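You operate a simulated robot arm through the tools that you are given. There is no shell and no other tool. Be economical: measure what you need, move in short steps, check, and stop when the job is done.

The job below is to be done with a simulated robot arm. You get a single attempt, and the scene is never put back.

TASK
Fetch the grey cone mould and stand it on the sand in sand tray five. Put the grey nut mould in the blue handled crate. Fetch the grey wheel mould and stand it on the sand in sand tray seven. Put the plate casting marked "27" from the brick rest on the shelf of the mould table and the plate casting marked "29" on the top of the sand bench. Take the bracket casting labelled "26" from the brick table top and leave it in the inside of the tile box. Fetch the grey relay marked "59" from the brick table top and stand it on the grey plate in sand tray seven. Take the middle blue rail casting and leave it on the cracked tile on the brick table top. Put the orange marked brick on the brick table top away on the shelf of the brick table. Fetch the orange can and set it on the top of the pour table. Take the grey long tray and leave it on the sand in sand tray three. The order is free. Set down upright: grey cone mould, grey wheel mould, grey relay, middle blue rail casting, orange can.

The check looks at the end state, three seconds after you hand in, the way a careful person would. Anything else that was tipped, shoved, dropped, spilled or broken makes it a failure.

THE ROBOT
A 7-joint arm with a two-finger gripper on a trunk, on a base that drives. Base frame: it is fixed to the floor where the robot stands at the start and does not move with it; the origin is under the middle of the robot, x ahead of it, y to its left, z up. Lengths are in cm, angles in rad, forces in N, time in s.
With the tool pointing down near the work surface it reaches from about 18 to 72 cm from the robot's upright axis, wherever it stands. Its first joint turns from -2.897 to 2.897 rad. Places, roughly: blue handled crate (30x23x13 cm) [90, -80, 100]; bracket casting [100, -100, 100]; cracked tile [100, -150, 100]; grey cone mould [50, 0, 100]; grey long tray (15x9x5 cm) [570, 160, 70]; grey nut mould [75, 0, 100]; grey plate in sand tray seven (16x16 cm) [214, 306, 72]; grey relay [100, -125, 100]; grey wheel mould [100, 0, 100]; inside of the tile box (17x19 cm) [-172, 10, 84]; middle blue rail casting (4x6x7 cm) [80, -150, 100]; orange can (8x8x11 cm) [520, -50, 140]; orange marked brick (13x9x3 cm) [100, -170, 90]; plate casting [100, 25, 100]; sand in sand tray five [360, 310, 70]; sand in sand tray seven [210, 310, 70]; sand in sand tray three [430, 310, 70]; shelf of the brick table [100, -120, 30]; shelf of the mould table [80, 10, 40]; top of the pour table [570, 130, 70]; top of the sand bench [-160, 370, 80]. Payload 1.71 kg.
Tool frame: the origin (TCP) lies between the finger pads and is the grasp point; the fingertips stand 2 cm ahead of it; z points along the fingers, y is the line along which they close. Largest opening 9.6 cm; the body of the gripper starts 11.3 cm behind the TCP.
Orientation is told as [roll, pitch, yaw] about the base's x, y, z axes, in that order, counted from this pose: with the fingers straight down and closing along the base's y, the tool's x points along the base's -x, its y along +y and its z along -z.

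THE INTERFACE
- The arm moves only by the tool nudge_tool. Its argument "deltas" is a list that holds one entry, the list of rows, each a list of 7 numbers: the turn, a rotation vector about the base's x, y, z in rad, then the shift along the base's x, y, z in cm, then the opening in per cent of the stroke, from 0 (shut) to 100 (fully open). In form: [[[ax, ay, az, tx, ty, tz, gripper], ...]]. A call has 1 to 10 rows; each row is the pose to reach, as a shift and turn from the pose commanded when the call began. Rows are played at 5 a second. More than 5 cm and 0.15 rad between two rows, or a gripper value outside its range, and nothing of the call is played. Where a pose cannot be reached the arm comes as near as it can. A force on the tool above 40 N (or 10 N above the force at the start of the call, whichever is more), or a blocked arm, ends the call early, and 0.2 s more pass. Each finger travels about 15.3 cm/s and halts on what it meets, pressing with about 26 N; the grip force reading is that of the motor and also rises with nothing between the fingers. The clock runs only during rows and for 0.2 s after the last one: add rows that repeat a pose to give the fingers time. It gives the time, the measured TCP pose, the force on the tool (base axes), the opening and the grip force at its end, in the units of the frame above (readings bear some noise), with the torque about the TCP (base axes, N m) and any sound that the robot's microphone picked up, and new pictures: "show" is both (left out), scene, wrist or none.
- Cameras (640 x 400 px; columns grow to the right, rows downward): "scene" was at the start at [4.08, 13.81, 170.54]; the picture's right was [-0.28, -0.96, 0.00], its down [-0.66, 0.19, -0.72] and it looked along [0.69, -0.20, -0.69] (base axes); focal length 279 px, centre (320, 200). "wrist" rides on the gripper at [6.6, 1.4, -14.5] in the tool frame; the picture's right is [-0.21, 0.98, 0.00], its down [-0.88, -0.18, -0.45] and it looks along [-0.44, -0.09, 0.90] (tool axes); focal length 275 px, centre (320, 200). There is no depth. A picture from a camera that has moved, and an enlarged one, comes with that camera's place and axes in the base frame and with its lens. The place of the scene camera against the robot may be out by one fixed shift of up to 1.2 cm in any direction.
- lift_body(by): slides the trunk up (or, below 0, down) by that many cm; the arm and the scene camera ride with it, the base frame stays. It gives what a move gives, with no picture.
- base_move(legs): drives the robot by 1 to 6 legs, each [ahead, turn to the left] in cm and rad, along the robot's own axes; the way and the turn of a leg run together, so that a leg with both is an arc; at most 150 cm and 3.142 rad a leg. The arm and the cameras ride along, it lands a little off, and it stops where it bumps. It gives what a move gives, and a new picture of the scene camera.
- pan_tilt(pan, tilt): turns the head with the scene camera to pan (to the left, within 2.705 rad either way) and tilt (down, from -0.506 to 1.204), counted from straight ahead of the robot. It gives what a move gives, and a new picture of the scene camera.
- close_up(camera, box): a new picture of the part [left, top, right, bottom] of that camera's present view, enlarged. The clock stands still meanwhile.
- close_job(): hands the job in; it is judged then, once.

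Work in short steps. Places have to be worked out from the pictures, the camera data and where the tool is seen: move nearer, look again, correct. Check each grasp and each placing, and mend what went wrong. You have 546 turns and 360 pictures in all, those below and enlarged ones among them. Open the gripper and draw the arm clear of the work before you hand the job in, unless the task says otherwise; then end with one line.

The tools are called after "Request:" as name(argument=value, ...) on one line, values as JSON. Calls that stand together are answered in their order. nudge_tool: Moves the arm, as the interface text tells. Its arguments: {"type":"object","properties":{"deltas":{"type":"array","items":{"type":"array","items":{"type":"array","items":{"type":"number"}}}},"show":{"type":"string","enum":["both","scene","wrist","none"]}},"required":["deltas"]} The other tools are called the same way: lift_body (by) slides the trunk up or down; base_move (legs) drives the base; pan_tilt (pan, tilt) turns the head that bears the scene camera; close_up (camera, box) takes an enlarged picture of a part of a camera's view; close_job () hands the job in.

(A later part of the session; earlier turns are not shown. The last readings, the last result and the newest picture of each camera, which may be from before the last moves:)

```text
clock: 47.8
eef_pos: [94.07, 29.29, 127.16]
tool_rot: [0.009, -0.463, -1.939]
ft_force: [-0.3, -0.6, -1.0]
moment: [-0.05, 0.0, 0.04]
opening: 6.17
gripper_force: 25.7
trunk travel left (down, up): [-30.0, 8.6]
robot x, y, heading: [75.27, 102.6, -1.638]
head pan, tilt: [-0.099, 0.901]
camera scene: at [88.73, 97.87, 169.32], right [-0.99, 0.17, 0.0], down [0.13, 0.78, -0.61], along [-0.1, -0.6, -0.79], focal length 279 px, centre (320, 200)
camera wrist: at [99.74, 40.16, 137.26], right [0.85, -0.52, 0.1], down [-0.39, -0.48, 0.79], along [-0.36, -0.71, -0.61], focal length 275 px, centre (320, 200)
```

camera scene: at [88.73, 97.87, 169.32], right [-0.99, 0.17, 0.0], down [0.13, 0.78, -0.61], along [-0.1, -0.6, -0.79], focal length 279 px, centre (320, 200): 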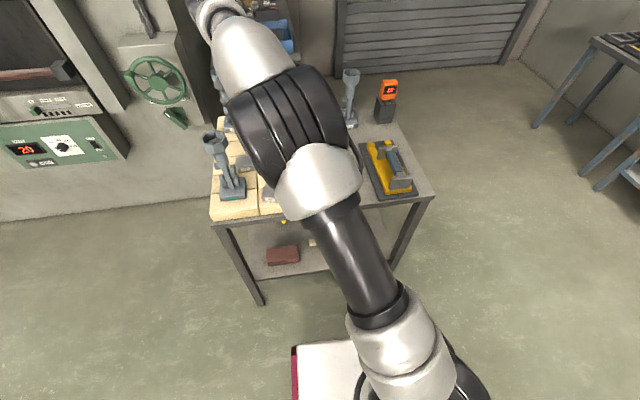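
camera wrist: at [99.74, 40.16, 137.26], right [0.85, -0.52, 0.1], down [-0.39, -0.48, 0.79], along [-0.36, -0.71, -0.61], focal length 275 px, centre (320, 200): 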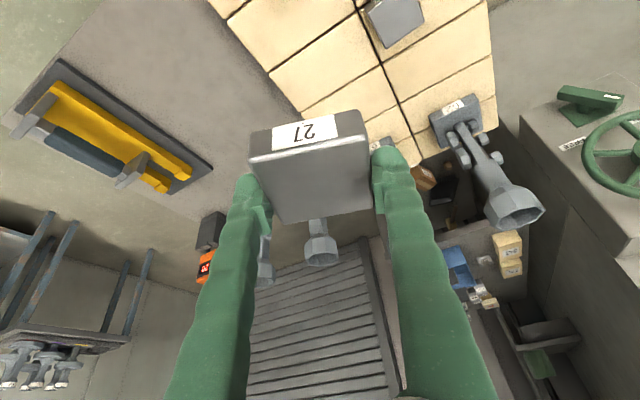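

Still holding 27. I square the yaw and pull the hand back past the table edge, looking at the bricks.

Request:
nudge_tool(deltas=[[[0, 0, 0.1, -2, 3, 0, 0], [0, 0, 0.2, -4, 6, 0, 0], [0, 0, 0.3, -6, 9, 0, 0], [0, 0, 0.36, -8, 12, 0, 0], [0, 0, 0.36, -10, 16, 0, 0], [0, 0, 0.36, -12, 20, 0, 0], [0, 0, 0.36, -14, 24, 0, 0], [0, 0, 0.36, -16, 28, 0, 0], [0, 0, 0.36, -18, 32, 0, 0]]], show="both")

```text
clock: 49.8
eef_pos: [76.19, 61.28, 127.16]
tool_rot: [0.007, -0.467, -1.581]
ft_force: [-0.2, 0.4, -1.6]
moment: [-0.03, 0.0, 0.02]
opening: 6.16
gripper_force: 26.1
trunk travel left (down, up): [-30.0, 8.6]
robot x, y, heading: [75.19, 102.86, -1.638]
head pan, tilt: [-0.099, 0.901]
camera scene: at [88.72, 98.1, 169.33], right [-0.99, 0.17, 0.0], down [0.13, 0.78, -0.61], along [-0.1, -0.6, -0.79], focal length 279 px, centre (320, 200)
camera wrist: at [77.68, 73.64, 137.29], right [0.98, -0.19, 0.1], down [-0.19, -0.58, 0.79], along [-0.09, -0.79, -0.61], focal length 275 px, centre (320, 200)
```

scene: 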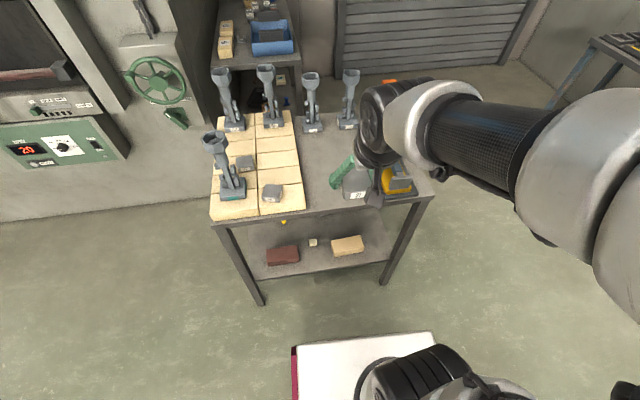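
wrist: 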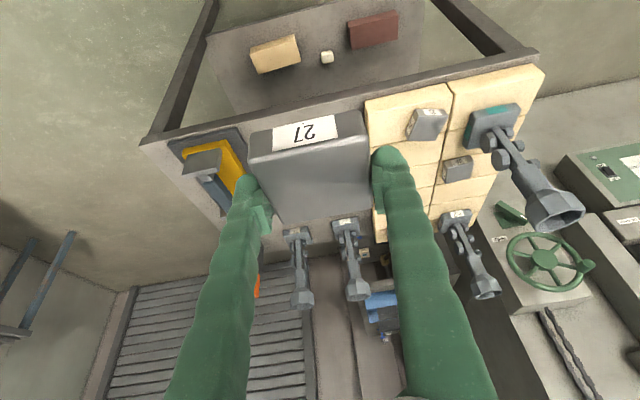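

Plate 29 is undisturbed. Free spot on the shelf: in front of the small cube, around (80, 36). I lower the trunk first.

Request:
lift_body(by=-30)

```text
clock: 52.8
eef_pos: [76.34, 61.16, 97.32]
tool_rot: [0.007, -0.465, -1.58]
ft_force: [0.6, 0.1, -1.4]
moment: [0.04, -0.03, -0.01]
opening: 6.18
gripper_force: 26.2
trunk travel left (down, up): [0.0, 38.6]
robot x, y, heading: [75.05, 102.5, -1.64]
head pan, tilt: [-0.099, 0.901]
```

Now I lower the hand outside the table edge to about z 55.

Request:
nudge_tool(deltas=[[[0, 0, 0, 0, 0, -5, 0], [0, 0, 0, 0, 0, -10, 0], [0, 0, 0, 0, 0, -15, 0], [0, 0, 0, 0, 0, -20, 0], [0, 0, 0, 0.5, 0, -25, 0], [0, 0, 0, 1, 0, -30, 0], [0, 0, 0, 2, 0, -34, 0], [0, 0, 0, 3, 0, -38, 0], [0, 0, 0, 4, 0, -42, 0], [0, 0, 0, 4, 0, -42, 0]]], show="both")

```text
refused: row 5 steps farther than a row can; nothing moved
```

Smaller steps (4.5 cm).

Request:
nudge_tool(deltas=[[[0, 0, 0, 0, 0, -4.5, 0], [0, 0, 0, 0, 0, -9, 0], [0, 0, 0, 0, 0, -13.5, 0], [0, 0, 0, 0, 0, -18, 0], [0, 0, 0, 0.5, 0, -22.5, 0], [0, 0, 0, 1, 0, -27, 0], [0, 0, 0, 2, 0, -31.5, 0], [0, 0, 0, 3, 0, -36, 0], [0, 0, 0, 4, 0, -40, 0], [0, 0, 0, 4, 0, -41, 0]]], show="both")

```text
clock: 55.0
eef_pos: [80.29, 61.18, 56.05]
tool_rot: [0.007, -0.464, -1.582]
ft_force: [0.0, -0.2, -1.7]
moment: [-0.05, -0.04, 0.0]
opening: 6.14
gripper_force: 26.6
out of reach, approached as far as the arm can: row 5, 6, 7
trunk travel left (down, up): [0.0, 38.6]
robot x, y, heading: [74.98, 102.29, -1.637]
head pan, tilt: [-0.099, 0.901]
camera scene: at [88.8, 98.28, 139.42], right [-0.99, 0.17, 0.0], down [0.13, 0.78, -0.61], along [-0.1, -0.6, -0.79], focal length 279 px, centre (320, 200)
camera wrist: at [81.74, 73.41, 66.16], right [0.98, -0.19, 0.1], down [-0.19, -0.58, 0.79], along [-0.09, -0.79, -0.61], focal length 275 px, centre (320, 200)
```

scene: 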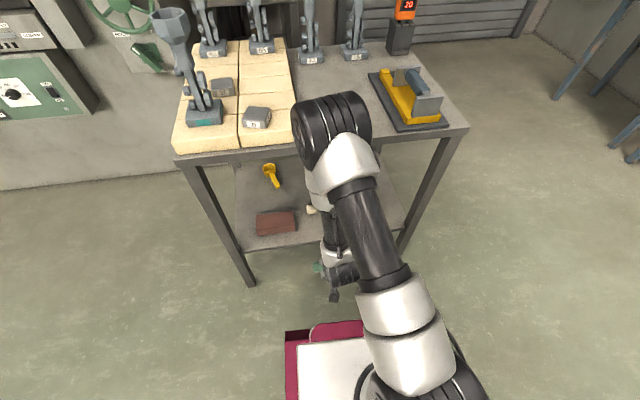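
wrist: 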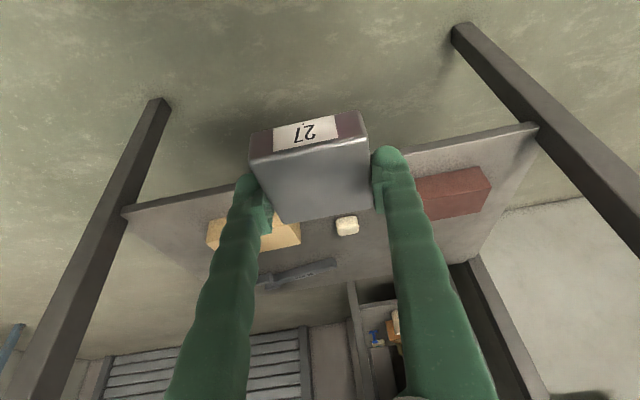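

The elbow stays outside the table. I move the plate in over the shelf at z 52 to y 36.

Request:
nudge_tool(deltas=[[[0, 0, 0, 0, -4, -1, 0], [0, 0, 0, 0, -8, -2, 0], [0, 0, 0, 0, -12, -3, 0], [0, 0, 0, 0, -16, -4, 0], [0, 0, 0, 0, -20, -4, 0], [0, 0, 0, 0, -24, -5, 0], [0, 0, 0, 0, -25.2, -5, 0], [0, 0, 0, 0, -25.2, -5, 0]]], show="both")

```text
clock: 56.8
eef_pos: [80.41, 35.89, 51.33]
tool_rot: [0.006, -0.463, -1.579]
ft_force: [0.0, -0.5, -2.2]
moment: [0.0, -0.03, 0.01]
opening: 6.12
gripper_force: 26.2
trunk travel left (down, up): [0.0, 38.6]
robot x, y, heading: [75.0, 102.73, -1.639]
head pan, tilt: [-0.099, 0.901]
camera scene: at [88.8, 98.29, 139.42], right [-0.99, 0.17, 0.0], down [0.13, 0.78, -0.61], along [-0.1, -0.6, -0.79], focal length 279 px, centre (320, 200)
camera wrist: at [81.77, 48.2, 61.47], right [0.98, -0.19, 0.1], down [-0.19, -0.58, 0.79], along [-0.09, -0.79, -0.61], focal length 275 px, centre (320, 200)
```

scene: 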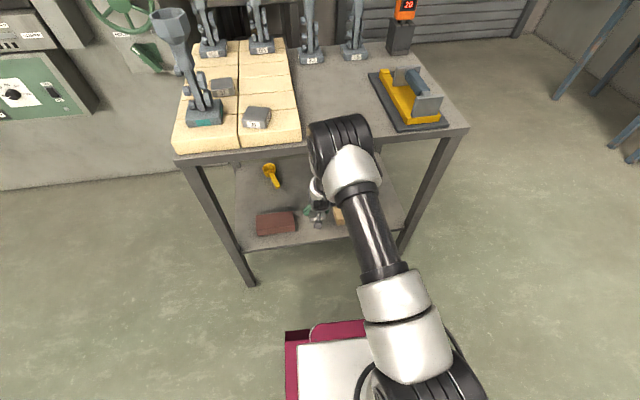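
wrist: 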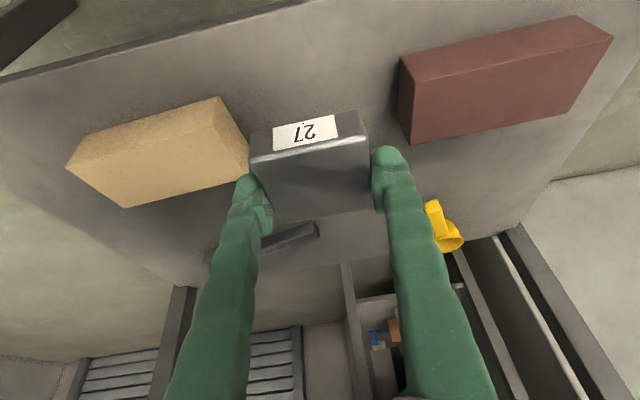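

Between the two bricks. I shift x by +0.8 and y +0.8, lower slowly until contact.

Request:
nudge_tool(deltas=[[[0, 0, 0, 0.7, 0.8, -3, 0], [0, 0, 0, 0.7, 0.8, -5, 0], [0, 0, 0, 0.7, 0.8, -5.8, 0], [0, 0, 0, 0.7, 0.8, -6.3, 0], [0, 0, 0, 0.7, 0.8, -6.8, 0], [0, 0, 0, 0.7, 0.8, -7.3, 0], [0, 0, 0, 0.7, 0.8, -7.8, 0], [0, 0, 0, 0.7, 0.8, -8.3, 0]]], show="wrist")

```text
clock: 58.6
eef_pos: [81.07, 36.75, 42.78]
tool_rot: [0.007, -0.462, -1.579]
ft_force: [0.0, -0.4, -1.9]
moment: [0.0, 0.02, 0.01]
opening: 6.1
gripper_force: 26.2
trunk travel left (down, up): [0.0, 38.6]
robot x, y, heading: [74.98, 102.73, -1.635]
head pan, tilt: [-0.099, 0.901]
camera wrist: at [82.48, 49.07, 53.03], right [0.98, -0.19, 0.1], down [-0.19, -0.58, 0.79], along [-0.09, -0.79, -0.61], focal length 275 px, centre (320, 200)
```

wrist: 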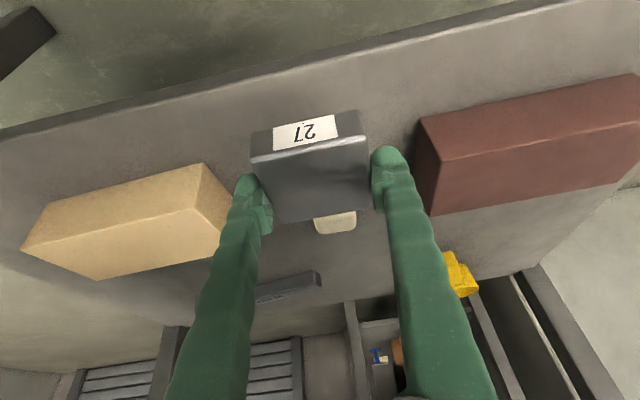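

No contact yet; I continue down.

Request:
nudge_tool(deltas=[[[0, 0, 0, 0, 0, -0.5, 0], [0, 0, 0, 0, 0, -1, 0], [0, 0, 0, 0, 0, -1.5, 0], [0, 0, 0, 0, 0, -2, 0], [0, 0, 0, 0, 0, -2.5, 0], [0, 0, 0, 0, 0, -3, 0], [0, 0, 0, 0, 0, -3.5, 0], [0, 0, 0, 0, 0, -4, 0]]], show="wrist")

```text
clock: 60.4
eef_pos: [80.97, 36.8, 38.93]
tool_rot: [0.008, -0.462, -1.58]
ft_force: [0.2, -1.4, -1.5]
moment: [-0.04, -0.02, -0.01]
opening: 6.08
gripper_force: 25.6
trunk travel left (down, up): [0.0, 38.6]
robot x, y, heading: [74.98, 102.29, -1.633]
head pan, tilt: [-0.099, 0.901]
camera wrist: at [82.48, 49.06, 48.99], right [0.98, -0.19, 0.1], down [-0.19, -0.58, 0.79], along [-0.09, -0.79, -0.61], focal length 275 px, centre (320, 200)
```

wrist: 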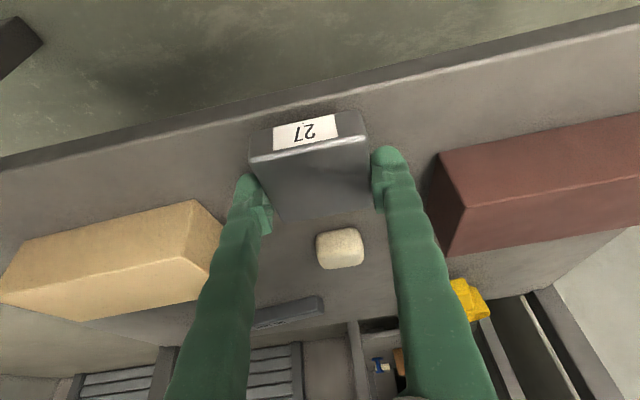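

Continue lowering.

Request:
nudge_tool(deltas=[[[0, 0, 0, 0, -0.8, -0.5, 0], [0, 0, 0, 0, -0.8, -1, 0], [0, 0, 0, 0, -0.8, -1.4, 0], [0, 0, 0, 0, -0.8, -1.8, 0], [0, 0, 0, 0, -0.8, -2.2, 0], [0, 0, 0, 0, -0.8, -2.6, 0], [0, 0, 0, 0, -0.8, -3, 0]]], show="wrist")

```text
clock: 61.7
eef_pos: [81.22, 36.44, 37.7]
tool_rot: [0.006, -0.486, -1.58]
ft_force: [-0.3, 0.0, -2.3]
moment: [-0.02, -0.02, -0.04]
opening: 6.15
gripper_force: 26.3
trunk travel left (down, up): [0.0, 38.6]
robot x, y, heading: [75.14, 102.66, -1.638]
head pan, tilt: [-0.099, 0.901]
stopped in row 6: the force on the tool passed its limit at 57 N (the readings are from after the stop); the commanded pose is now the measured one
camera wrist: at [82.52, 48.76, 47.64], right [0.98, -0.19, 0.1], down [-0.19, -0.57, 0.8], along [-0.09, -0.8, -0.59], focal length 275 px, centre (320, 200)
```

wrist: 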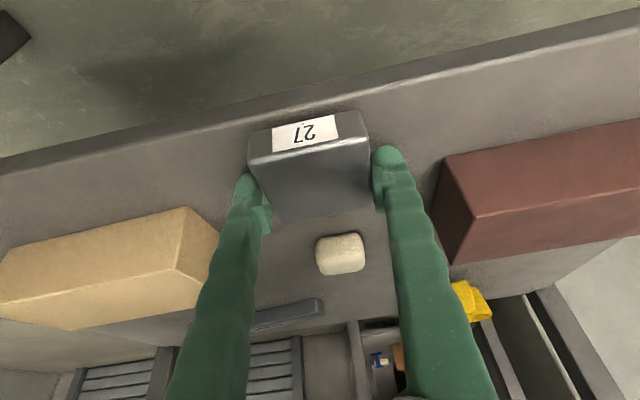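

Likely shelf contact near TCP z 37. I lower gently in small steps.

Request:
nudge_tool(deltas=[[[0, 0, 0, 0, 0, -0.2, 0], [0, 0, 0, 0, 0, -0.4, 0], [0, 0, 0, 0, 0, -0.6, 0], [0, 0, 0, 0, 0, -0.8, 0], [0, 0, 0, 0, 0, -1.0, 0], [0, 0, 0, 0, 0, -1.2, 0]]], show="none")

```text
clock: 63.1
eef_pos: [81.04, 36.04, 37.02]
tool_rot: [0.008, -0.49, -1.579]
ft_force: [0.5, 13.5, 37.8]
moment: [0.68, 0.25, -0.11]
opening: 6.23
gripper_force: 26.4
trunk travel left (down, up): [0.0, 38.6]
robot x, y, heading: [75.12, 102.59, -1.64]
head pan, tilt: [-0.099, 0.901]
```

Contact on the shelf (37.8 N). I ease up slightly, then release to ~8 cm.

Request:
nudge_tool(deltas=[[[0, 0, 0, 0, 0, 0.6, 0], [0, 0, 0, 0, 0, 0.6, 68], [0, 0, 0, 0, 0, 0.6, 82], [0, 0, 0, 0, 0, 0.6, 82], [0, 0, 0, 0, 1, 3, 82], [0, 0, 0, 0, 3, 6, 82]]], show="wrist")

```text
clock: 64.5
eef_pos: [81.09, 39.42, 42.7]
tool_rot: [0.007, -0.486, -1.578]
ft_force: [-0.4, -0.1, 0.5]
moment: [-0.02, 0.0, 0.05]
opening: 7.91
gripper_force: 0.0
trunk travel left (down, up): [0.0, 38.6]
robot x, y, heading: [74.76, 101.98, -1.639]
head pan, tilt: [-0.099, 0.901]
camera wrist: at [82.56, 51.82, 52.49], right [0.98, -0.19, 0.1], down [-0.19, -0.57, 0.8], along [-0.09, -0.8, -0.59], focal length 275 px, centre (320, 200)
```

wrist: 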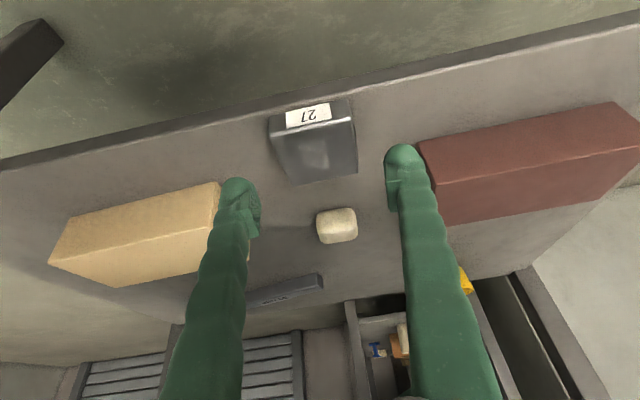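

Plate 27 sits on the shelf. I withdraw the hand and raise it.

Request:
nudge_tool(deltas=[[[0, 0, 0, 0, 4, 2, 82], [0, 0, 0, 0, 8, 3, 82], [0, 0, 0, 0, 12, 4, 82], [0, 0, 0, 0, 16, 5, 82], [0, 0, 0, 0, 20, 6, 90], [0, 0, 0, 0, 22, 10, 100], [0, 0, 0, 0, 22, 14.5, 100], [0, 0, 0, 0, 22, 19, 100], [0, 0, 0, 0, 22, 23.5, 100], [0, 0, 0, 0, 22, 28, 100]]], show="none")

Request:
lift_body(by=30)

Request:
close_up(camera="scene", box=[160, 40, 480, 300])

```text
clock: 66.7
eef_pos: [81.31, 59.95, 70.78]
tool_rot: [0.005, -0.481, -1.581]
ft_force: [-0.1, 0.0, 0.8]
moment: [0.02, -0.04, 0.01]
opening: 9.59
gripper_force: 0.2
out of reach, approached as far as the arm can: row 9, 10
trunk travel left (down, up): [0.0, 38.6]
robot x, y, heading: [75.25, 102.68, -1.639]
head pan, tilt: [-0.099, 0.901]
```

```text
clock: 69.7
eef_pos: [81.57, 59.31, 100.89]
tool_rot: [0.01, -0.492, -1.581]
ft_force: [-0.4, 0.6, -0.8]
moment: [0.02, -0.01, 0.02]
opening: 9.58
gripper_force: 0.1
trunk travel left (down, up): [-30.0, 8.6]
robot x, y, heading: [75.45, 102.63, -1.64]
head pan, tilt: [-0.099, 0.901]
```

```text
1.54 times, centred on (320, 170) of scene
camera zoom: at [88.76, 97.84, 169.33], right [-0.99, 0.17, 0.0], down [0.13, 0.78, -0.61], along [-0.1, -0.6, -0.79], focal length 430 px, centre (320, 246)
```

zoom: 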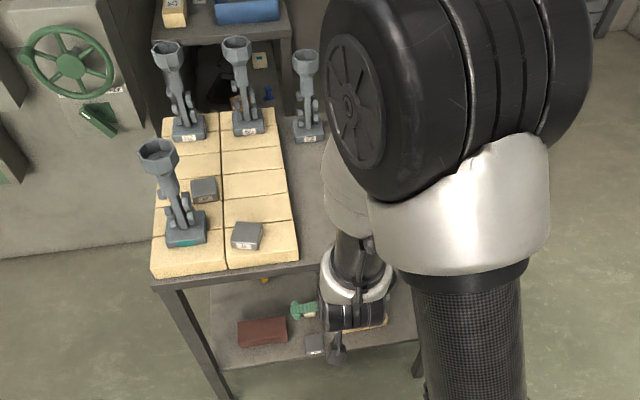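

Next plate 29. I straighten the tool and raise it, then drive forward 14.

Request:
nudge_tool(deltas=[[[0.12, 0, 0, 1, 0, 4, 100], [0.24, 0, 0, 2, 0, 8, 100], [0.36, 0, 0, 3, 0, 12, 100], [0.45, 0, 0, 4, 0, 16, 100], [0.45, 0, 0, 6, -2, 19, 100], [0.45, 0, 0, 9, -4, 19, 100], [0.45, 0, 0, 12, -6, 19, 100]]], show="none")

Request:
base_move(legs=[[14, 0]])

```text
clock: 71.3
eef_pos: [93.35, 53.9, 119.46]
tool_rot: [-0.001, -0.029, -1.577]
ft_force: [0.4, -0.3, -0.9]
moment: [0.02, 0.08, 0.02]
opening: 9.6
gripper_force: 0.0
trunk travel left (down, up): [-30.0, 8.6]
robot x, y, heading: [74.85, 102.47, -1.634]
head pan, tilt: [-0.099, 0.901]
```

```text
clock: 72.7
eef_pos: [92.61, 41.56, 120.27]
tool_rot: [0.002, -0.049, -1.578]
ft_force: [-0.4, -0.4, 0.9]
moment: [0.02, 0.02, -0.02]
opening: 9.63
gripper_force: 0.1
trunk travel left (down, up): [-30.0, 8.6]
robot x, y, heading: [74.21, 88.17, -1.636]
head pan, tilt: [-0.099, 0.901]
camera scene: at [88.26, 90.04, 169.38], right [-0.99, 0.17, 0.0], down [0.13, 0.76, -0.64], along [-0.11, -0.63, -0.77], focal length 279 px, centre (320, 200)
```

scene: 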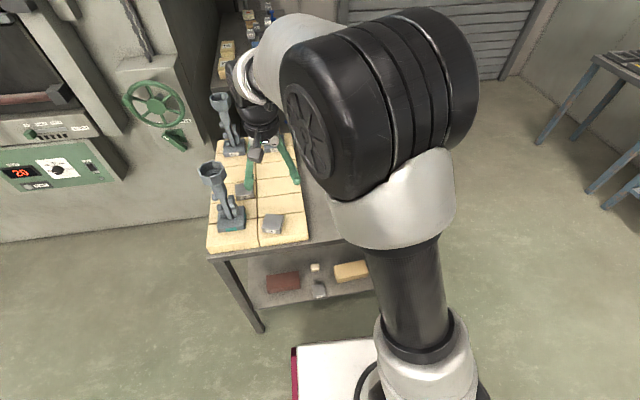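

Now over plate 29, with a wrist look.

Request:
nudge_tool(deltas=[[[0.02, 0, 0, 1, -4, -3, 100], [0.04, 0, 0, 1.5, -7, -6, 100], [0.04, 0, 0, 1.7, -10, -9, 100], [0.04, 0, 0, 1.7, -10, -10, 100]]], show="wrist")

```text
refused: row 1 steps farther than a row can; nothing moved
```

Shorter steps.

Request:
nudge_tool(deltas=[[[0.02, 0, 0, 0.5, -3, -3, 100], [0.04, 0, 0, 1, -6, -6, 100], [0.04, 0, 0, 1.5, -9, -9, 100], [0.04, 0, 0, 1.7, -10, -10, 100], [0.04, 0, 0, 1.7, -10, -10, 100]]], show="wrist")

```text
clock: 73.9
eef_pos: [93.92, 29.04, 109.28]
tool_rot: [0.004, 0.012, -1.579]
ft_force: [0.1, 2.3, 0.7]
moment: [-0.19, 0.0, -0.03]
opening: 9.59
gripper_force: 0.0
trunk travel left (down, up): [-30.0, 8.6]
robot x, y, heading: [74.28, 88.1, -1.641]
head pan, tilt: [-0.099, 0.901]
camera wrist: at [95.34, 35.29, 124.01], right [0.98, -0.21, 0.0], down [-0.19, -0.88, 0.43], along [-0.09, -0.42, -0.9], focal length 275 px, centre (320, 200)
```

wrist: 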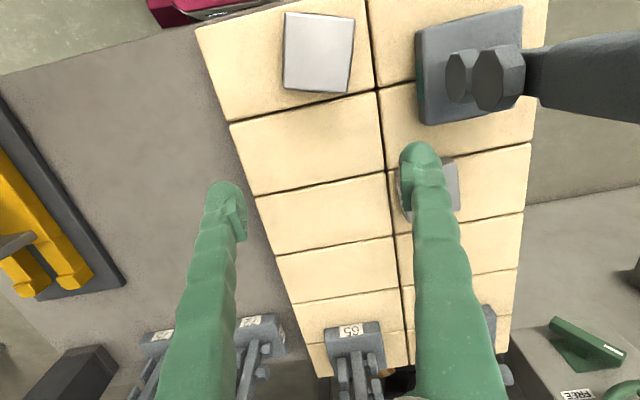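

Plate 29 was nudged to about (95.4, 36.4), yaw −0.29, still safely on the bricks. I line up with it and go down.

Request:
nudge_tool(deltas=[[[0, 0, -0.1, 0.5, 3, 0, 100], [0, 0, -0.2, 1, 5.5, 0, 100], [0, 0, -0.29, 1.5, 7.4, -2, 100], [0, 0, -0.29, 1.5, 7.4, -6, 100], [0, 0, -0.29, 1.5, 7.4, -9, 100], [0, 0, -0.29, 1.5, 7.4, -9, 100]]], show="wrist")

```text
clock: 75.3
eef_pos: [95.25, 36.2, 100.24]
tool_rot: [0.002, 0.015, -1.869]
ft_force: [-0.2, 0.6, -0.1]
moment: [-0.02, -0.01, 0.01]
opening: 9.59
gripper_force: 0.1
trunk travel left (down, up): [-30.0, 8.6]
robot x, y, heading: [74.2, 88.21, -1.64]
head pan, tilt: [-0.099, 0.901]
camera wrist: at [98.53, 41.79, 114.99], right [0.87, -0.48, 0.0], down [-0.44, -0.79, 0.43], along [-0.21, -0.38, -0.9], focal length 275 px, centre (320, 200)
```

wrist: 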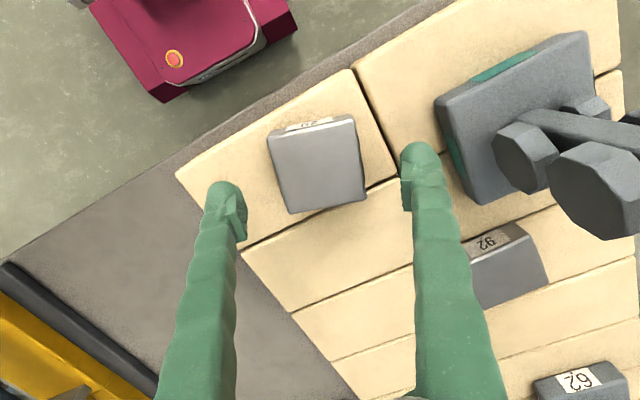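

Aligned. Down to contact.

Request:
nudge_tool(deltas=[[[0, 0, 0, 0, 0.3, -2, 100], [0, 0, 0, 0, 0.3, -3, 100], [0, 0, 0, 0, 0.3, -3.5, 100], [0, 0, 0, 0, 0.3, -3.9, 100], [0, 0, 0, 0, 0.3, -4.2, 100]]], show="none")

```text
clock: 76.5
eef_pos: [95.47, 36.41, 96.02]
tool_rot: [0.002, 0.014, -1.868]
ft_force: [-1.0, -0.5, 10.3]
moment: [0.12, 0.52, 0.03]
opening: 9.59
gripper_force: 0.0
trunk travel left (down, up): [-30.0, 8.6]
robot x, y, heading: [74.01, 88.56, -1.639]
head pan, tilt: [-0.099, 0.901]
```

Just touching. Close and test-lift.

Request:
nudge_tool(deltas=[[[0, 0, 0, 0, 0, 0.3, 70], [0, 0, 0, 0, 0, 0.3, 30], [0, 0, 0, 0, 0, 0.3, 0], [0, 0, 0, 0, 0, 0.3, 0], [0, 0, 0, 0, 0, 1, 0], [0, 0, 0, 0, 0, 4, 0], [0, 0, 0, 0, 0, 8, 0], [0, 0, 0, 0, 0, 12, 0]]], show="wrist")

```text
clock: 78.3
eef_pos: [95.56, 36.55, 107.97]
tool_rot: [0.0, 0.014, -1.867]
ft_force: [-0.3, 0.4, -1.1]
moment: [-0.04, 0.0, 0.01]
opening: 6.08
gripper_force: 26.2
trunk travel left (down, up): [-30.0, 8.6]
robot x, y, heading: [74.12, 88.59, -1.636]
head pan, tilt: [-0.099, 0.901]
camera wrist: at [98.67, 42.09, 122.72], right [0.88, -0.48, 0.0], down [-0.44, -0.79, 0.43], along [-0.21, -0.38, -0.9], focal length 275 px, centre (320, 200)
```

wrist: 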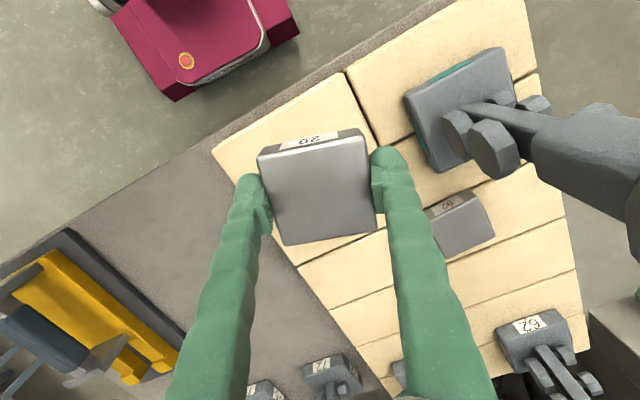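

Plate 29 held. I raise it clear and bring it in front of the robot.

Request:
nudge_tool(deltas=[[[0, 0, 0, 0, 0, 5, 0], [0, 0, 0, 0, 0, 10, 0], [0, 0, 0, 0, 0, 15, 0], [0, 0, 0, -2, 2, 19, 0], [0, 0, 0.1, -6, 4, 21, 0], [0, 0, 0.2, -10, 6, 21, 0], [0, 0, 0.25, -14, 8, 21, 0], [0, 0, 0.25, -18, 10, 21, 0], [0, 0, 0.25, -21, 12, 21, 0]]], show="none")

Request:
base_move(legs=[[-45, 0]])

Request:
pan_tilt(pan=-2.2, tilt=0.4)

```text
clock: 80.3
eef_pos: [74.39, 48.57, 129.12]
tool_rot: [0.001, 0.013, -1.618]
ft_force: [-0.1, 0.6, -1.4]
moment: [-0.03, -0.04, 0.01]
opening: 6.05
gripper_force: 26.1
trunk travel left (down, up): [-30.0, 8.6]
robot x, y, heading: [74.32, 88.13, -1.638]
head pan, tilt: [-0.099, 0.901]
```

```text
clock: 83.2
eef_pos: [77.51, 93.71, 129.09]
tool_rot: [0.0, 0.015, -1.622]
ft_force: [0.2, 1.1, -1.8]
moment: [-0.05, -0.01, 0.03]
opening: 6.03
gripper_force: 25.9
trunk travel left (down, up): [-30.0, 8.6]
robot x, y, heading: [77.13, 133.79, -1.647]
head pan, tilt: [-0.099, 0.901]
camera scene: at [90.98, 128.9, 169.32], right [-0.99, 0.17, 0.0], down [0.13, 0.78, -0.61], along [-0.11, -0.6, -0.79], focal length 279 px, centre (320, 200)
```

scene: 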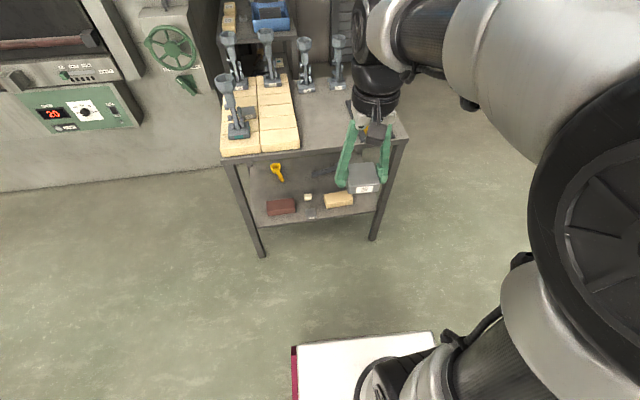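

```text
clock: 85.2
eef_pos: [77.56, 95.78, 129.7]
tool_rot: [0.0, -0.001, -1.624]
ft_force: [-0.7, -0.3, -2.4]
moment: [-0.01, 0.0, -0.01]
opening: 6.04
gripper_force: 25.5
trunk travel left (down, up): [-30.0, 8.6]
robot x, y, heading: [76.91, 134.0, -1.646]
head pan, tilt: [-2.201, 0.4]
camera scene: at [85.19, 142.19, 173.83], right [0.65, 0.76, 0.01], down [0.3, -0.24, -0.92], along [-0.7, 0.6, -0.38], focal length 279 px, centre (320, 200)
```

scene: 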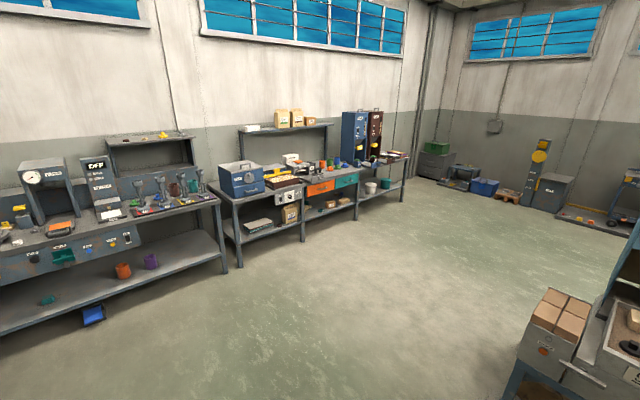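

The sand bench at (−160, 370) projects to roughly pixel (332,166). I zoom in there and on the neighbouring benches.

Request:
close_up(camera="scene", box=[210, 100, 420, 240])

Request:
close_up(camera="scene", box=[0, 120, 230, 270])

```text
2.86 times, centred on (315, 170) of scene
camera zoom: at [85.19, 142.19, 173.83], right [0.65, 0.76, 0.01], down [0.3, -0.24, -0.92], along [-0.7, 0.6, -0.38], focal length 798 px, centre (334, 286)
```

zoom: 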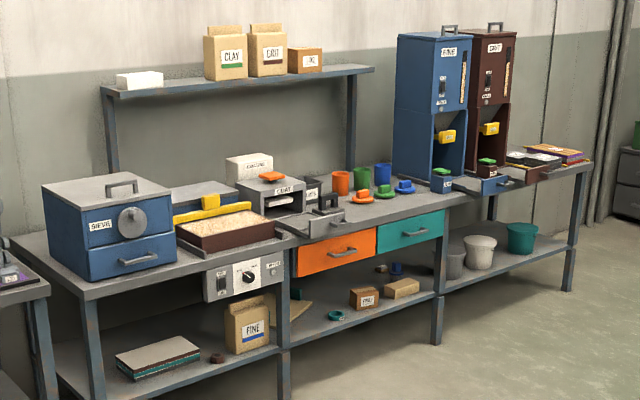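

```text
2.67 times, centred on (115, 195) of scene
camera zoom: at [85.19, 142.19, 173.83], right [0.65, 0.76, 0.01], down [0.3, -0.24, -0.92], along [-0.7, 0.6, -0.38], focal length 745 px, centre (867, 213)
```

zoom: 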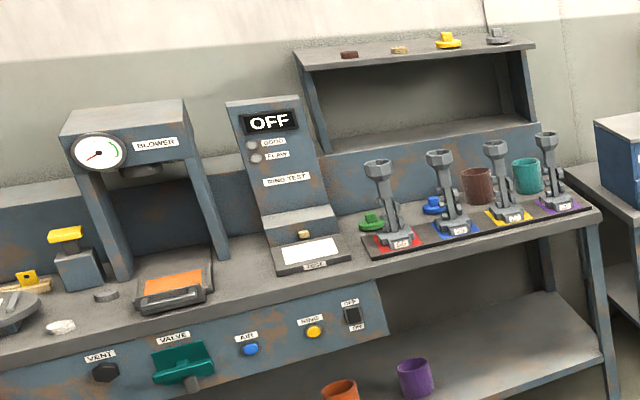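

The sand bench is the long one with sieve and hoppers, front edge near x −135. I turn and drive toward it.

Request:
base_move(legs=[[0, -2.51], [130, 0], [130, 0]])

Request:
pan_tilt(pan=0.4, tilt=0.6)

```text
clock: 105.6
eef_pos: [-93.14, 374.98, 129.67]
tool_rot: [0.002, 0.002, 2.194]
ft_force: [-0.1, 0.3, -2.0]
moment: [-0.03, 0.05, 0.02]
opening: 6.02
gripper_force: 25.5
trunk travel left (down, up): [-30.0, 8.6]
robot x, y, heading: [-69.17, 345.46, 2.174]
head pan, tilt: [-2.201, 0.4]
camera scene: at [-71.63, 334.58, 173.84], right [-0.03, -1.0, 0.01], down [-0.38, 0.0, -0.93], along [0.92, -0.03, -0.38], focal length 279 px, centre (320, 200)
```

scene: 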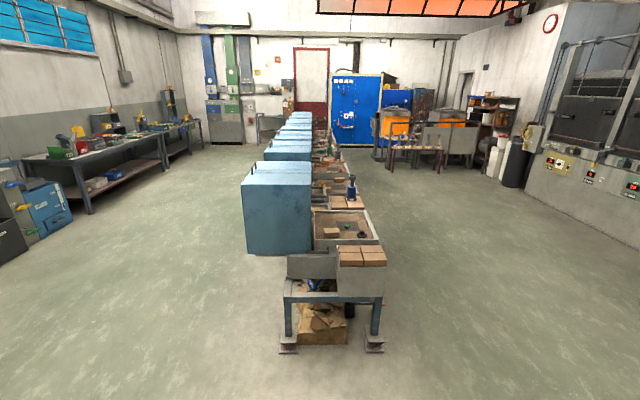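

```text
clock: 108.0
eef_pos: [-92.01, 373.36, 130.22]
tool_rot: [0.003, -0.015, 2.195]
ft_force: [0.8, -0.5, -2.1]
moment: [-0.01, -0.02, 0.0]
opening: 5.98
gripper_force: 26.2
trunk travel left (down, up): [-30.0, 8.6]
robot x, y, heading: [-69.37, 345.42, 2.178]
head pan, tilt: [0.4, 0.6]
camera scene: at [-88.26, 339.49, 171.79], right [0.54, 0.84, -0.01], down [0.48, -0.32, -0.82], along [-0.69, 0.44, -0.58], focal length 279 px, centre (320, 200)
```

scene: 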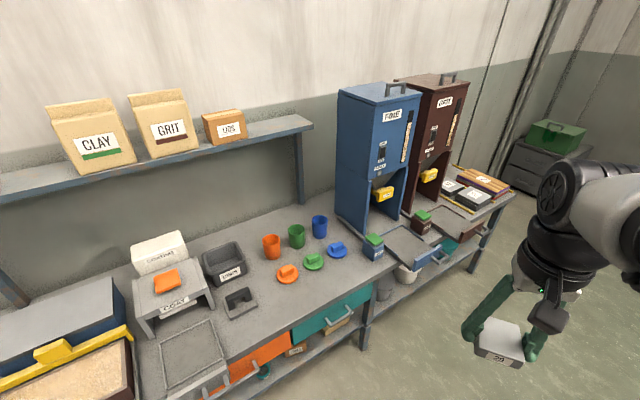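

I see free bench space in front of the coloured tiles, near (−147, 378). I turn toward it and drive 22 cm closer.

Request:
base_move(legs=[[0, 0.56], [22, 0]])

Request:
nudge_tool(deltas=[[[0, 0, 0, -1, 0, 0, 0], [0, 0, 0, -1, 0, 0, 0]]], show="both")

```text
clock: 111.5
eef_pos: [-122.24, 365.57, 130.38]
tool_rot: [0.0, -0.022, 2.75]
ft_force: [0.1, 0.5, -2.0]
moment: [-0.02, 0.01, 0.03]
opening: 6.01
gripper_force: 26.5
trunk travel left (down, up): [-30.0, 8.6]
robot x, y, heading: [-88.96, 354.34, 2.721]
head pan, tilt: [0.4, 0.6]
camera scene: at [-100.81, 339.09, 171.82], right [0.02, 1.0, 0.0], down [0.57, -0.01, -0.82], along [-0.82, 0.01, -0.57], focal length 279 px, centre (320, 200)
```

scene: 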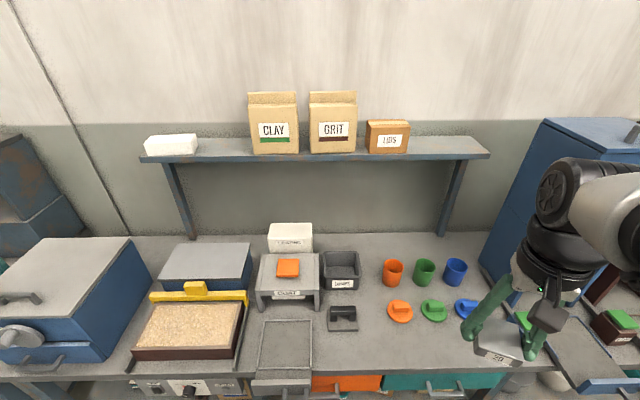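

```text
clock: 112.1
eef_pos: [-122.01, 365.04, 130.89]
tool_rot: [0.002, -0.033, 2.749]
ft_force: [0.0, -1.1, -2.3]
moment: [0.01, 0.09, 0.0]
opening: 6.01
gripper_force: 25.7
trunk travel left (down, up): [-30.0, 8.6]
robot x, y, heading: [-88.94, 354.06, 2.725]
head pan, tilt: [0.4, 0.6]
camera scene: at [-101.66, 339.49, 171.79], right [0.02, 1.0, -0.01], down [0.58, -0.02, -0.82], along [-0.82, 0.01, -0.58], focal length 279 px, centre (320, 200)
camera wrist: at [-116.05, 361.02, 145.16], right [-0.56, -0.83, 0.01], down [-0.73, 0.5, 0.47], along [-0.39, 0.26, -0.88], focal length 275 px, centre (320, 200)
```

scene: 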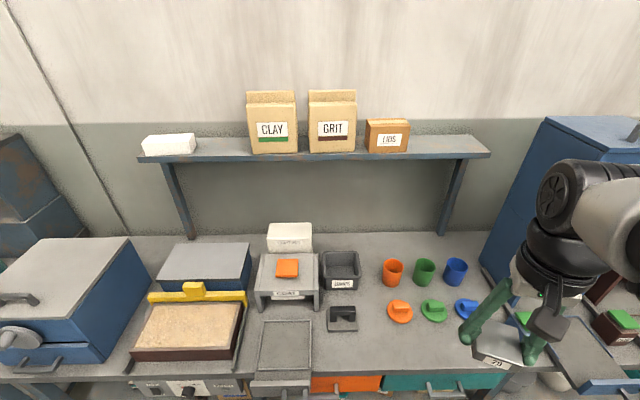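
wrist: 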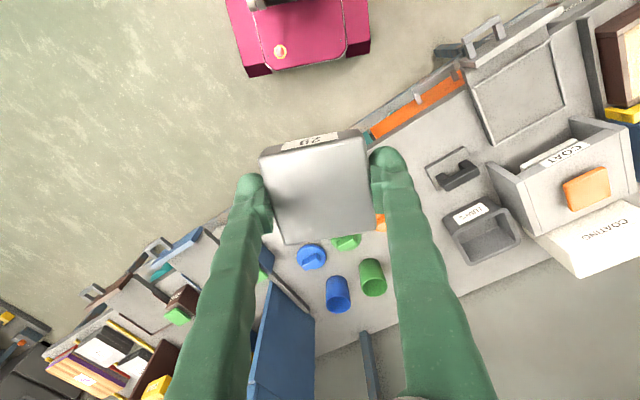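

I choose a free spot near (−147.5, 360.5). Moving over and down to z 92.

Request:
nudge_tool(deltas=[[[0, 0, 0, -4.5, -1, 0, 0], [0, 0, 0, -9, -2, 0, 0], [0, 0, 0, -13.5, -3, 0, 0], [0, 0, 0, -18, -4, -2, 0], [0, 0, 0, -22, -4.5, -5, 0], [0, 0, 0, -25, -4.5, -9, 0], [0, 0, 0, -25, -4.5, -14, 0], [0, 0, 0, -25, -4.5, -19, 0], [0, 0, 0, -25, -4.5, -24, 0], [0, 0, 0, -25, -4.5, -29, 0]]], show="none")

Request:
nudge_tool(deltas=[[[0, 0, 0, 0, 0, -4, 0], [0, 0, 0, 0, 0, -8, 0], [0, 0, 0, 0, 0, -10, 0]]], show="both")

```text
refused: row 4 steps farther than a row can; nothing moved
```

```text
clock: 112.9
eef_pos: [-122.34, 365.26, 120.58]
tool_rot: [-0.001, -0.03, 2.748]
ft_force: [0.3, -0.3, -2.3]
moment: [-0.02, -0.05, 0.0]
opening: 5.97
gripper_force: 25.8
trunk travel left (down, up): [-30.0, 8.6]
robot x, y, heading: [-89.19, 354.03, 2.729]
head pan, tilt: [0.4, 0.6]
camera scene: at [-102.0, 339.61, 171.78], right [0.02, 1.0, -0.01], down [0.58, -0.02, -0.82], along [-0.82, 0.01, -0.58], focal length 279 px, centre (320, 200)
camera wrist: at [-116.4, 361.21, 135.07], right [-0.56, -0.83, 0.01], down [-0.73, 0.5, 0.47], along [-0.39, 0.26, -0.88], focal length 275 px, centre (320, 200)
```

scene: 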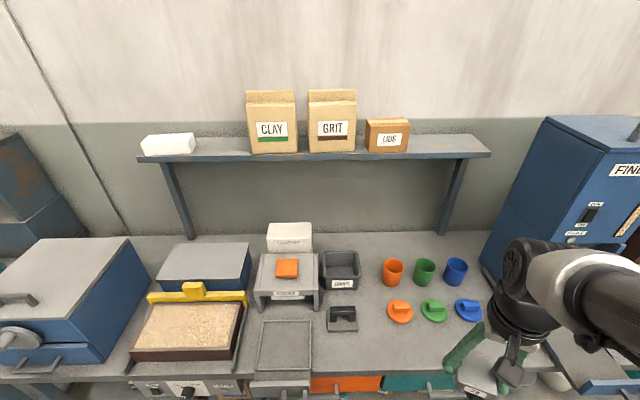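
wrist: 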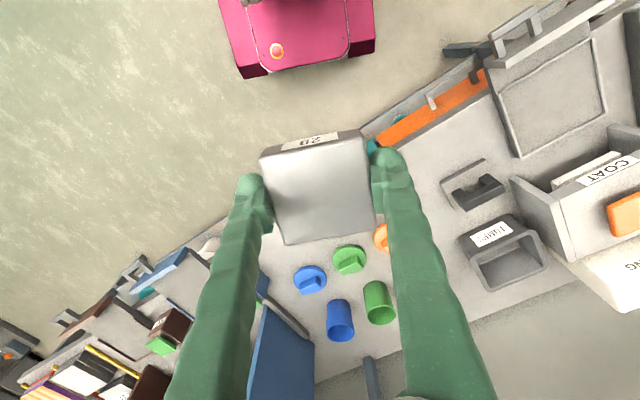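

No harm done; it simply went down 10 outside the bench edge. Now the horizontal move with small steps.

Request:
nudge_tool(deltas=[[[0, 0, 0, -4.2, -0.8, 0, 0], [0, 0, 0, -8.4, -1.6, 0, 0], [0, 0, 0, -12.6, -2.4, 0, 0], [0, 0, 0, -16.8, -3.2, 0, 0], [0, 0, 0, -21, -4, 0, 0], [0, 0, 0, -25, -4.7, 0, 0], [0, 0, 0, -25, -4.7, -4.5, 0], [0, 0, 0, -25, -4.7, -9, 0], [0, 0, 0, -25, -4.7, -13.5, 0], [0, 0, 0, -25, -4.7, -18, 0]]], show="none")

Request:
nudge_tool(deltas=[[[0, 0, 0, 0, 0, -4, 0], [0, 0, 0, 0, 0, -8, 0], [0, 0, 0, 0, 0, -10, 0], [0, 0, 0, 0, 0, -10, 0]]], show="both")

```text
clock: 115.1
eef_pos: [-147.37, 360.43, 102.61]
tool_rot: [-0.001, -0.031, 2.747]
ft_force: [0.2, 0.3, -2.6]
moment: [-0.01, -0.03, 0.03]
opening: 6.0
gripper_force: 25.7
trunk travel left (down, up): [-30.0, 8.6]
robot x, y, heading: [-88.75, 354.33, 2.724]
head pan, tilt: [0.4, 0.6]
```

```text
clock: 116.1
eef_pos: [-147.25, 360.41, 92.64]
tool_rot: [0.003, -0.033, 2.749]
ft_force: [-0.5, -0.7, -1.8]
moment: [-0.02, -0.04, -0.01]
opening: 5.98
gripper_force: 26.2
trunk travel left (down, up): [-30.0, 8.6]
robot x, y, heading: [-88.91, 354.35, 2.72]
head pan, tilt: [0.4, 0.6]
camera scene: at [-101.85, 339.53, 171.79], right [0.02, 1.0, -0.01], down [0.58, -0.02, -0.82], along [-0.82, 0.01, -0.58], focal length 279 px, centre (320, 200)
camera wrist: at [-141.24, 356.48, 107.09], right [-0.56, -0.83, 0.01], down [-0.73, 0.5, 0.47], along [-0.39, 0.26, -0.88], focal length 275 px, centre (320, 200)
```

scene: 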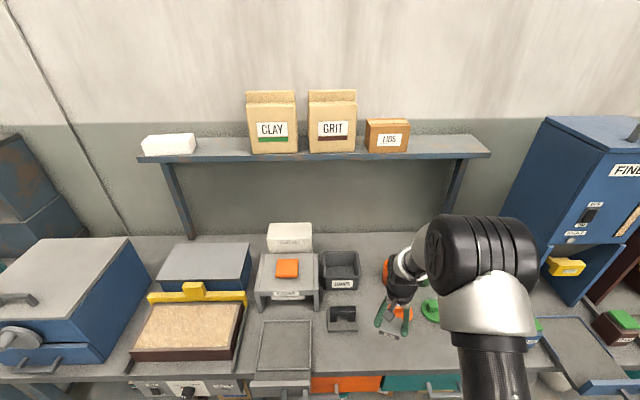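
wrist: 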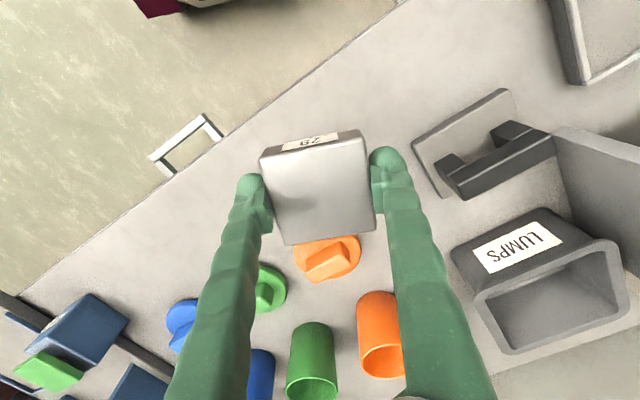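

Landing projects clear of everything. Lowering to contact.

Request:
nudge_tool(deltas=[[[0, 0, 0, 0, 0, -4, 0], [0, 0, 0, 0, 0, -7, 0], [0, 0, 0, 0, 0, -8, 0], [0, 0, 0, 0, 0, -8.5, 0], [0, 0, 0, 0, 0, -9, 0], [0, 0, 0, 0, 0, -9.5, 0], [0, 0, 0, 0, 0, -10, 0], [0, 0, 0, 0, 0, -10.5, 0], [0, 0, 0, 0, 0, -11, 0], [0, 0, 0, 0, 0, -11.5, 0]]], show="wrist")

```text
clock: 118.3
eef_pos: [-147.23, 360.34, 81.33]
tool_rot: [0.0, -0.029, 2.749]
ft_force: [-0.7, 0.6, -2.3]
moment: [0.01, -0.03, 0.02]
opening: 6.0
gripper_force: 26.4
trunk travel left (down, up): [-30.0, 8.6]
robot x, y, heading: [-88.69, 354.22, 2.728]
head pan, tilt: [0.4, 0.6]
camera wrist: at [-141.32, 356.41, 95.68], right [-0.56, -0.83, 0.01], down [-0.73, 0.5, 0.47], along [-0.39, 0.26, -0.88], focal length 275 px, centre (320, 200)
```

wrist: 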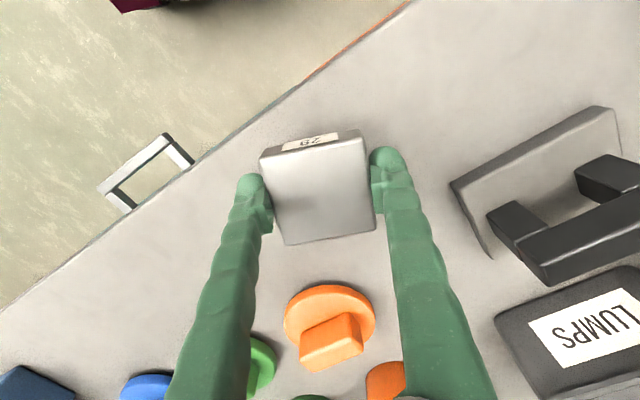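

Still descending toward contact.

Request:
nudge_tool(deltas=[[[0, 0, 0, 0, 0, -0.5, 0], [0, 0, 0, 0, 0, -1, 0], [0, 0, 0, 0, 0, -1.5, 0], [0, 0, 0, 0, 0, -2, 0], [0, 0, 0, 0, 0, -2.5, 0], [0, 0, 0, 0, 0, -3, 0]]], show="none")

```text
clock: 119.7
eef_pos: [-147.18, 360.41, 78.13]
tool_rot: [-0.001, -0.03, 2.748]
ft_force: [-0.5, 0.0, -2.6]
moment: [0.01, -0.02, -0.01]
opening: 5.99
gripper_force: 25.9
trunk travel left (down, up): [-30.0, 8.6]
robot x, y, heading: [-88.67, 354.43, 2.723]
head pan, tilt: [0.4, 0.6]
```

Request:
nudge_tool(deltas=[[[0, 0, 0, 0, 0, -0.4, 0], [0, 0, 0, 0, 0, -0.8, 0], [0, 0, 0, 0, 0, -1.2, 0], [0, 0, 0, 0, 0, -1.6, 0], [0, 0, 0, 0, 0, -2, 0], [0, 0, 0, 0, 0, -2.4, 0], [0, 0, 0, 0, 0, -2.8, 0]]], show="wrist")

```text
clock: 120.8
eef_pos: [-146.26, 359.97, 77.69]
tool_rot: [0.002, -0.052, 2.748]
ft_force: [-0.4, -0.8, -2.8]
moment: [0.03, 0.0, 0.01]
opening: 6.09
gripper_force: 26.0
trunk travel left (down, up): [-30.0, 8.6]
robot x, y, heading: [-88.9, 354.02, 2.724]
head pan, tilt: [0.4, 0.6]
stopped in row 5: the force on the tool passed its limit at 54 N (the readings are from after the stop); the commanded pose is now the measured one
camera wrist: at [-140.07, 355.82, 91.88], right [-0.56, -0.83, 0.01], down [-0.72, 0.5, 0.49], along [-0.41, 0.27, -0.87], focal length 275 px, centre (320, 200)
```

wrist: 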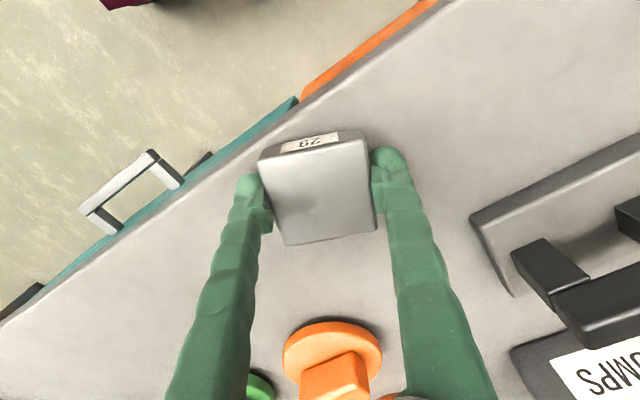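

Contact around z 77. I lower gently by small steps and release.

Request:
nudge_tool(deltas=[[[0, 0, 0, 0, 0, -0.2, 0], [0, 0, 0, 0, 0, -0.4, 0], [0, 0, 0, 0, 0, -0.6, 0], [0, 0, 0, 0, 0, -0.8, 0]]], show="none")

```text
clock: 121.8
eef_pos: [-146.45, 360.13, 76.92]
tool_rot: [0.004, -0.052, 2.75]
ft_force: [2.9, 0.3, 11.5]
moment: [-0.24, -0.38, 0.04]
opening: 6.07
gripper_force: 26.7
trunk travel left (down, up): [-30.0, 8.6]
robot x, y, heading: [-89.03, 354.35, 2.723]
head pan, tilt: [0.4, 0.6]
```

Touching at 11.5 N; release and rise.

Request:
nudge_tool(deltas=[[[0, 0, 0, 0, 0, 0, 68], [0, 0, 0, 0, 0, 0, 85], [0, 0, 0, 0, 0, 0, 85], [0, 0, 0, 0, 0, 4, 85], [0, 0, 0, 0, 0, 8.5, 85], [0, 0, 0, 0, 0, 13, 90], [0, 0, 0, 2, 0, 17, 90], [0, 0, 0, 4, 0, 21, 90], [0, 0, 0, 6, 0, 25, 90]]], show="wrist")

```text
clock: 123.8
eef_pos: [-140.15, 359.9, 101.82]
tool_rot: [0.003, -0.053, 2.749]
ft_force: [2.3, -0.7, -0.1]
moment: [0.02, 0.03, 0.02]
opening: 8.66
gripper_force: 0.1
trunk travel left (down, up): [-30.0, 8.6]
robot x, y, heading: [-88.94, 354.32, 2.725]
head pan, tilt: [0.4, 0.6]
camera wrist: at [-133.89, 355.76, 116.16], right [-0.56, -0.83, 0.01], down [-0.72, 0.5, 0.49], along [-0.41, 0.27, -0.87], focal length 275 px, centre (320, 200)
```

wrist: 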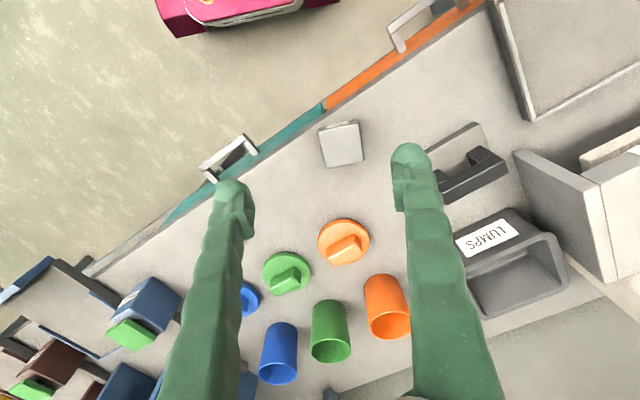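

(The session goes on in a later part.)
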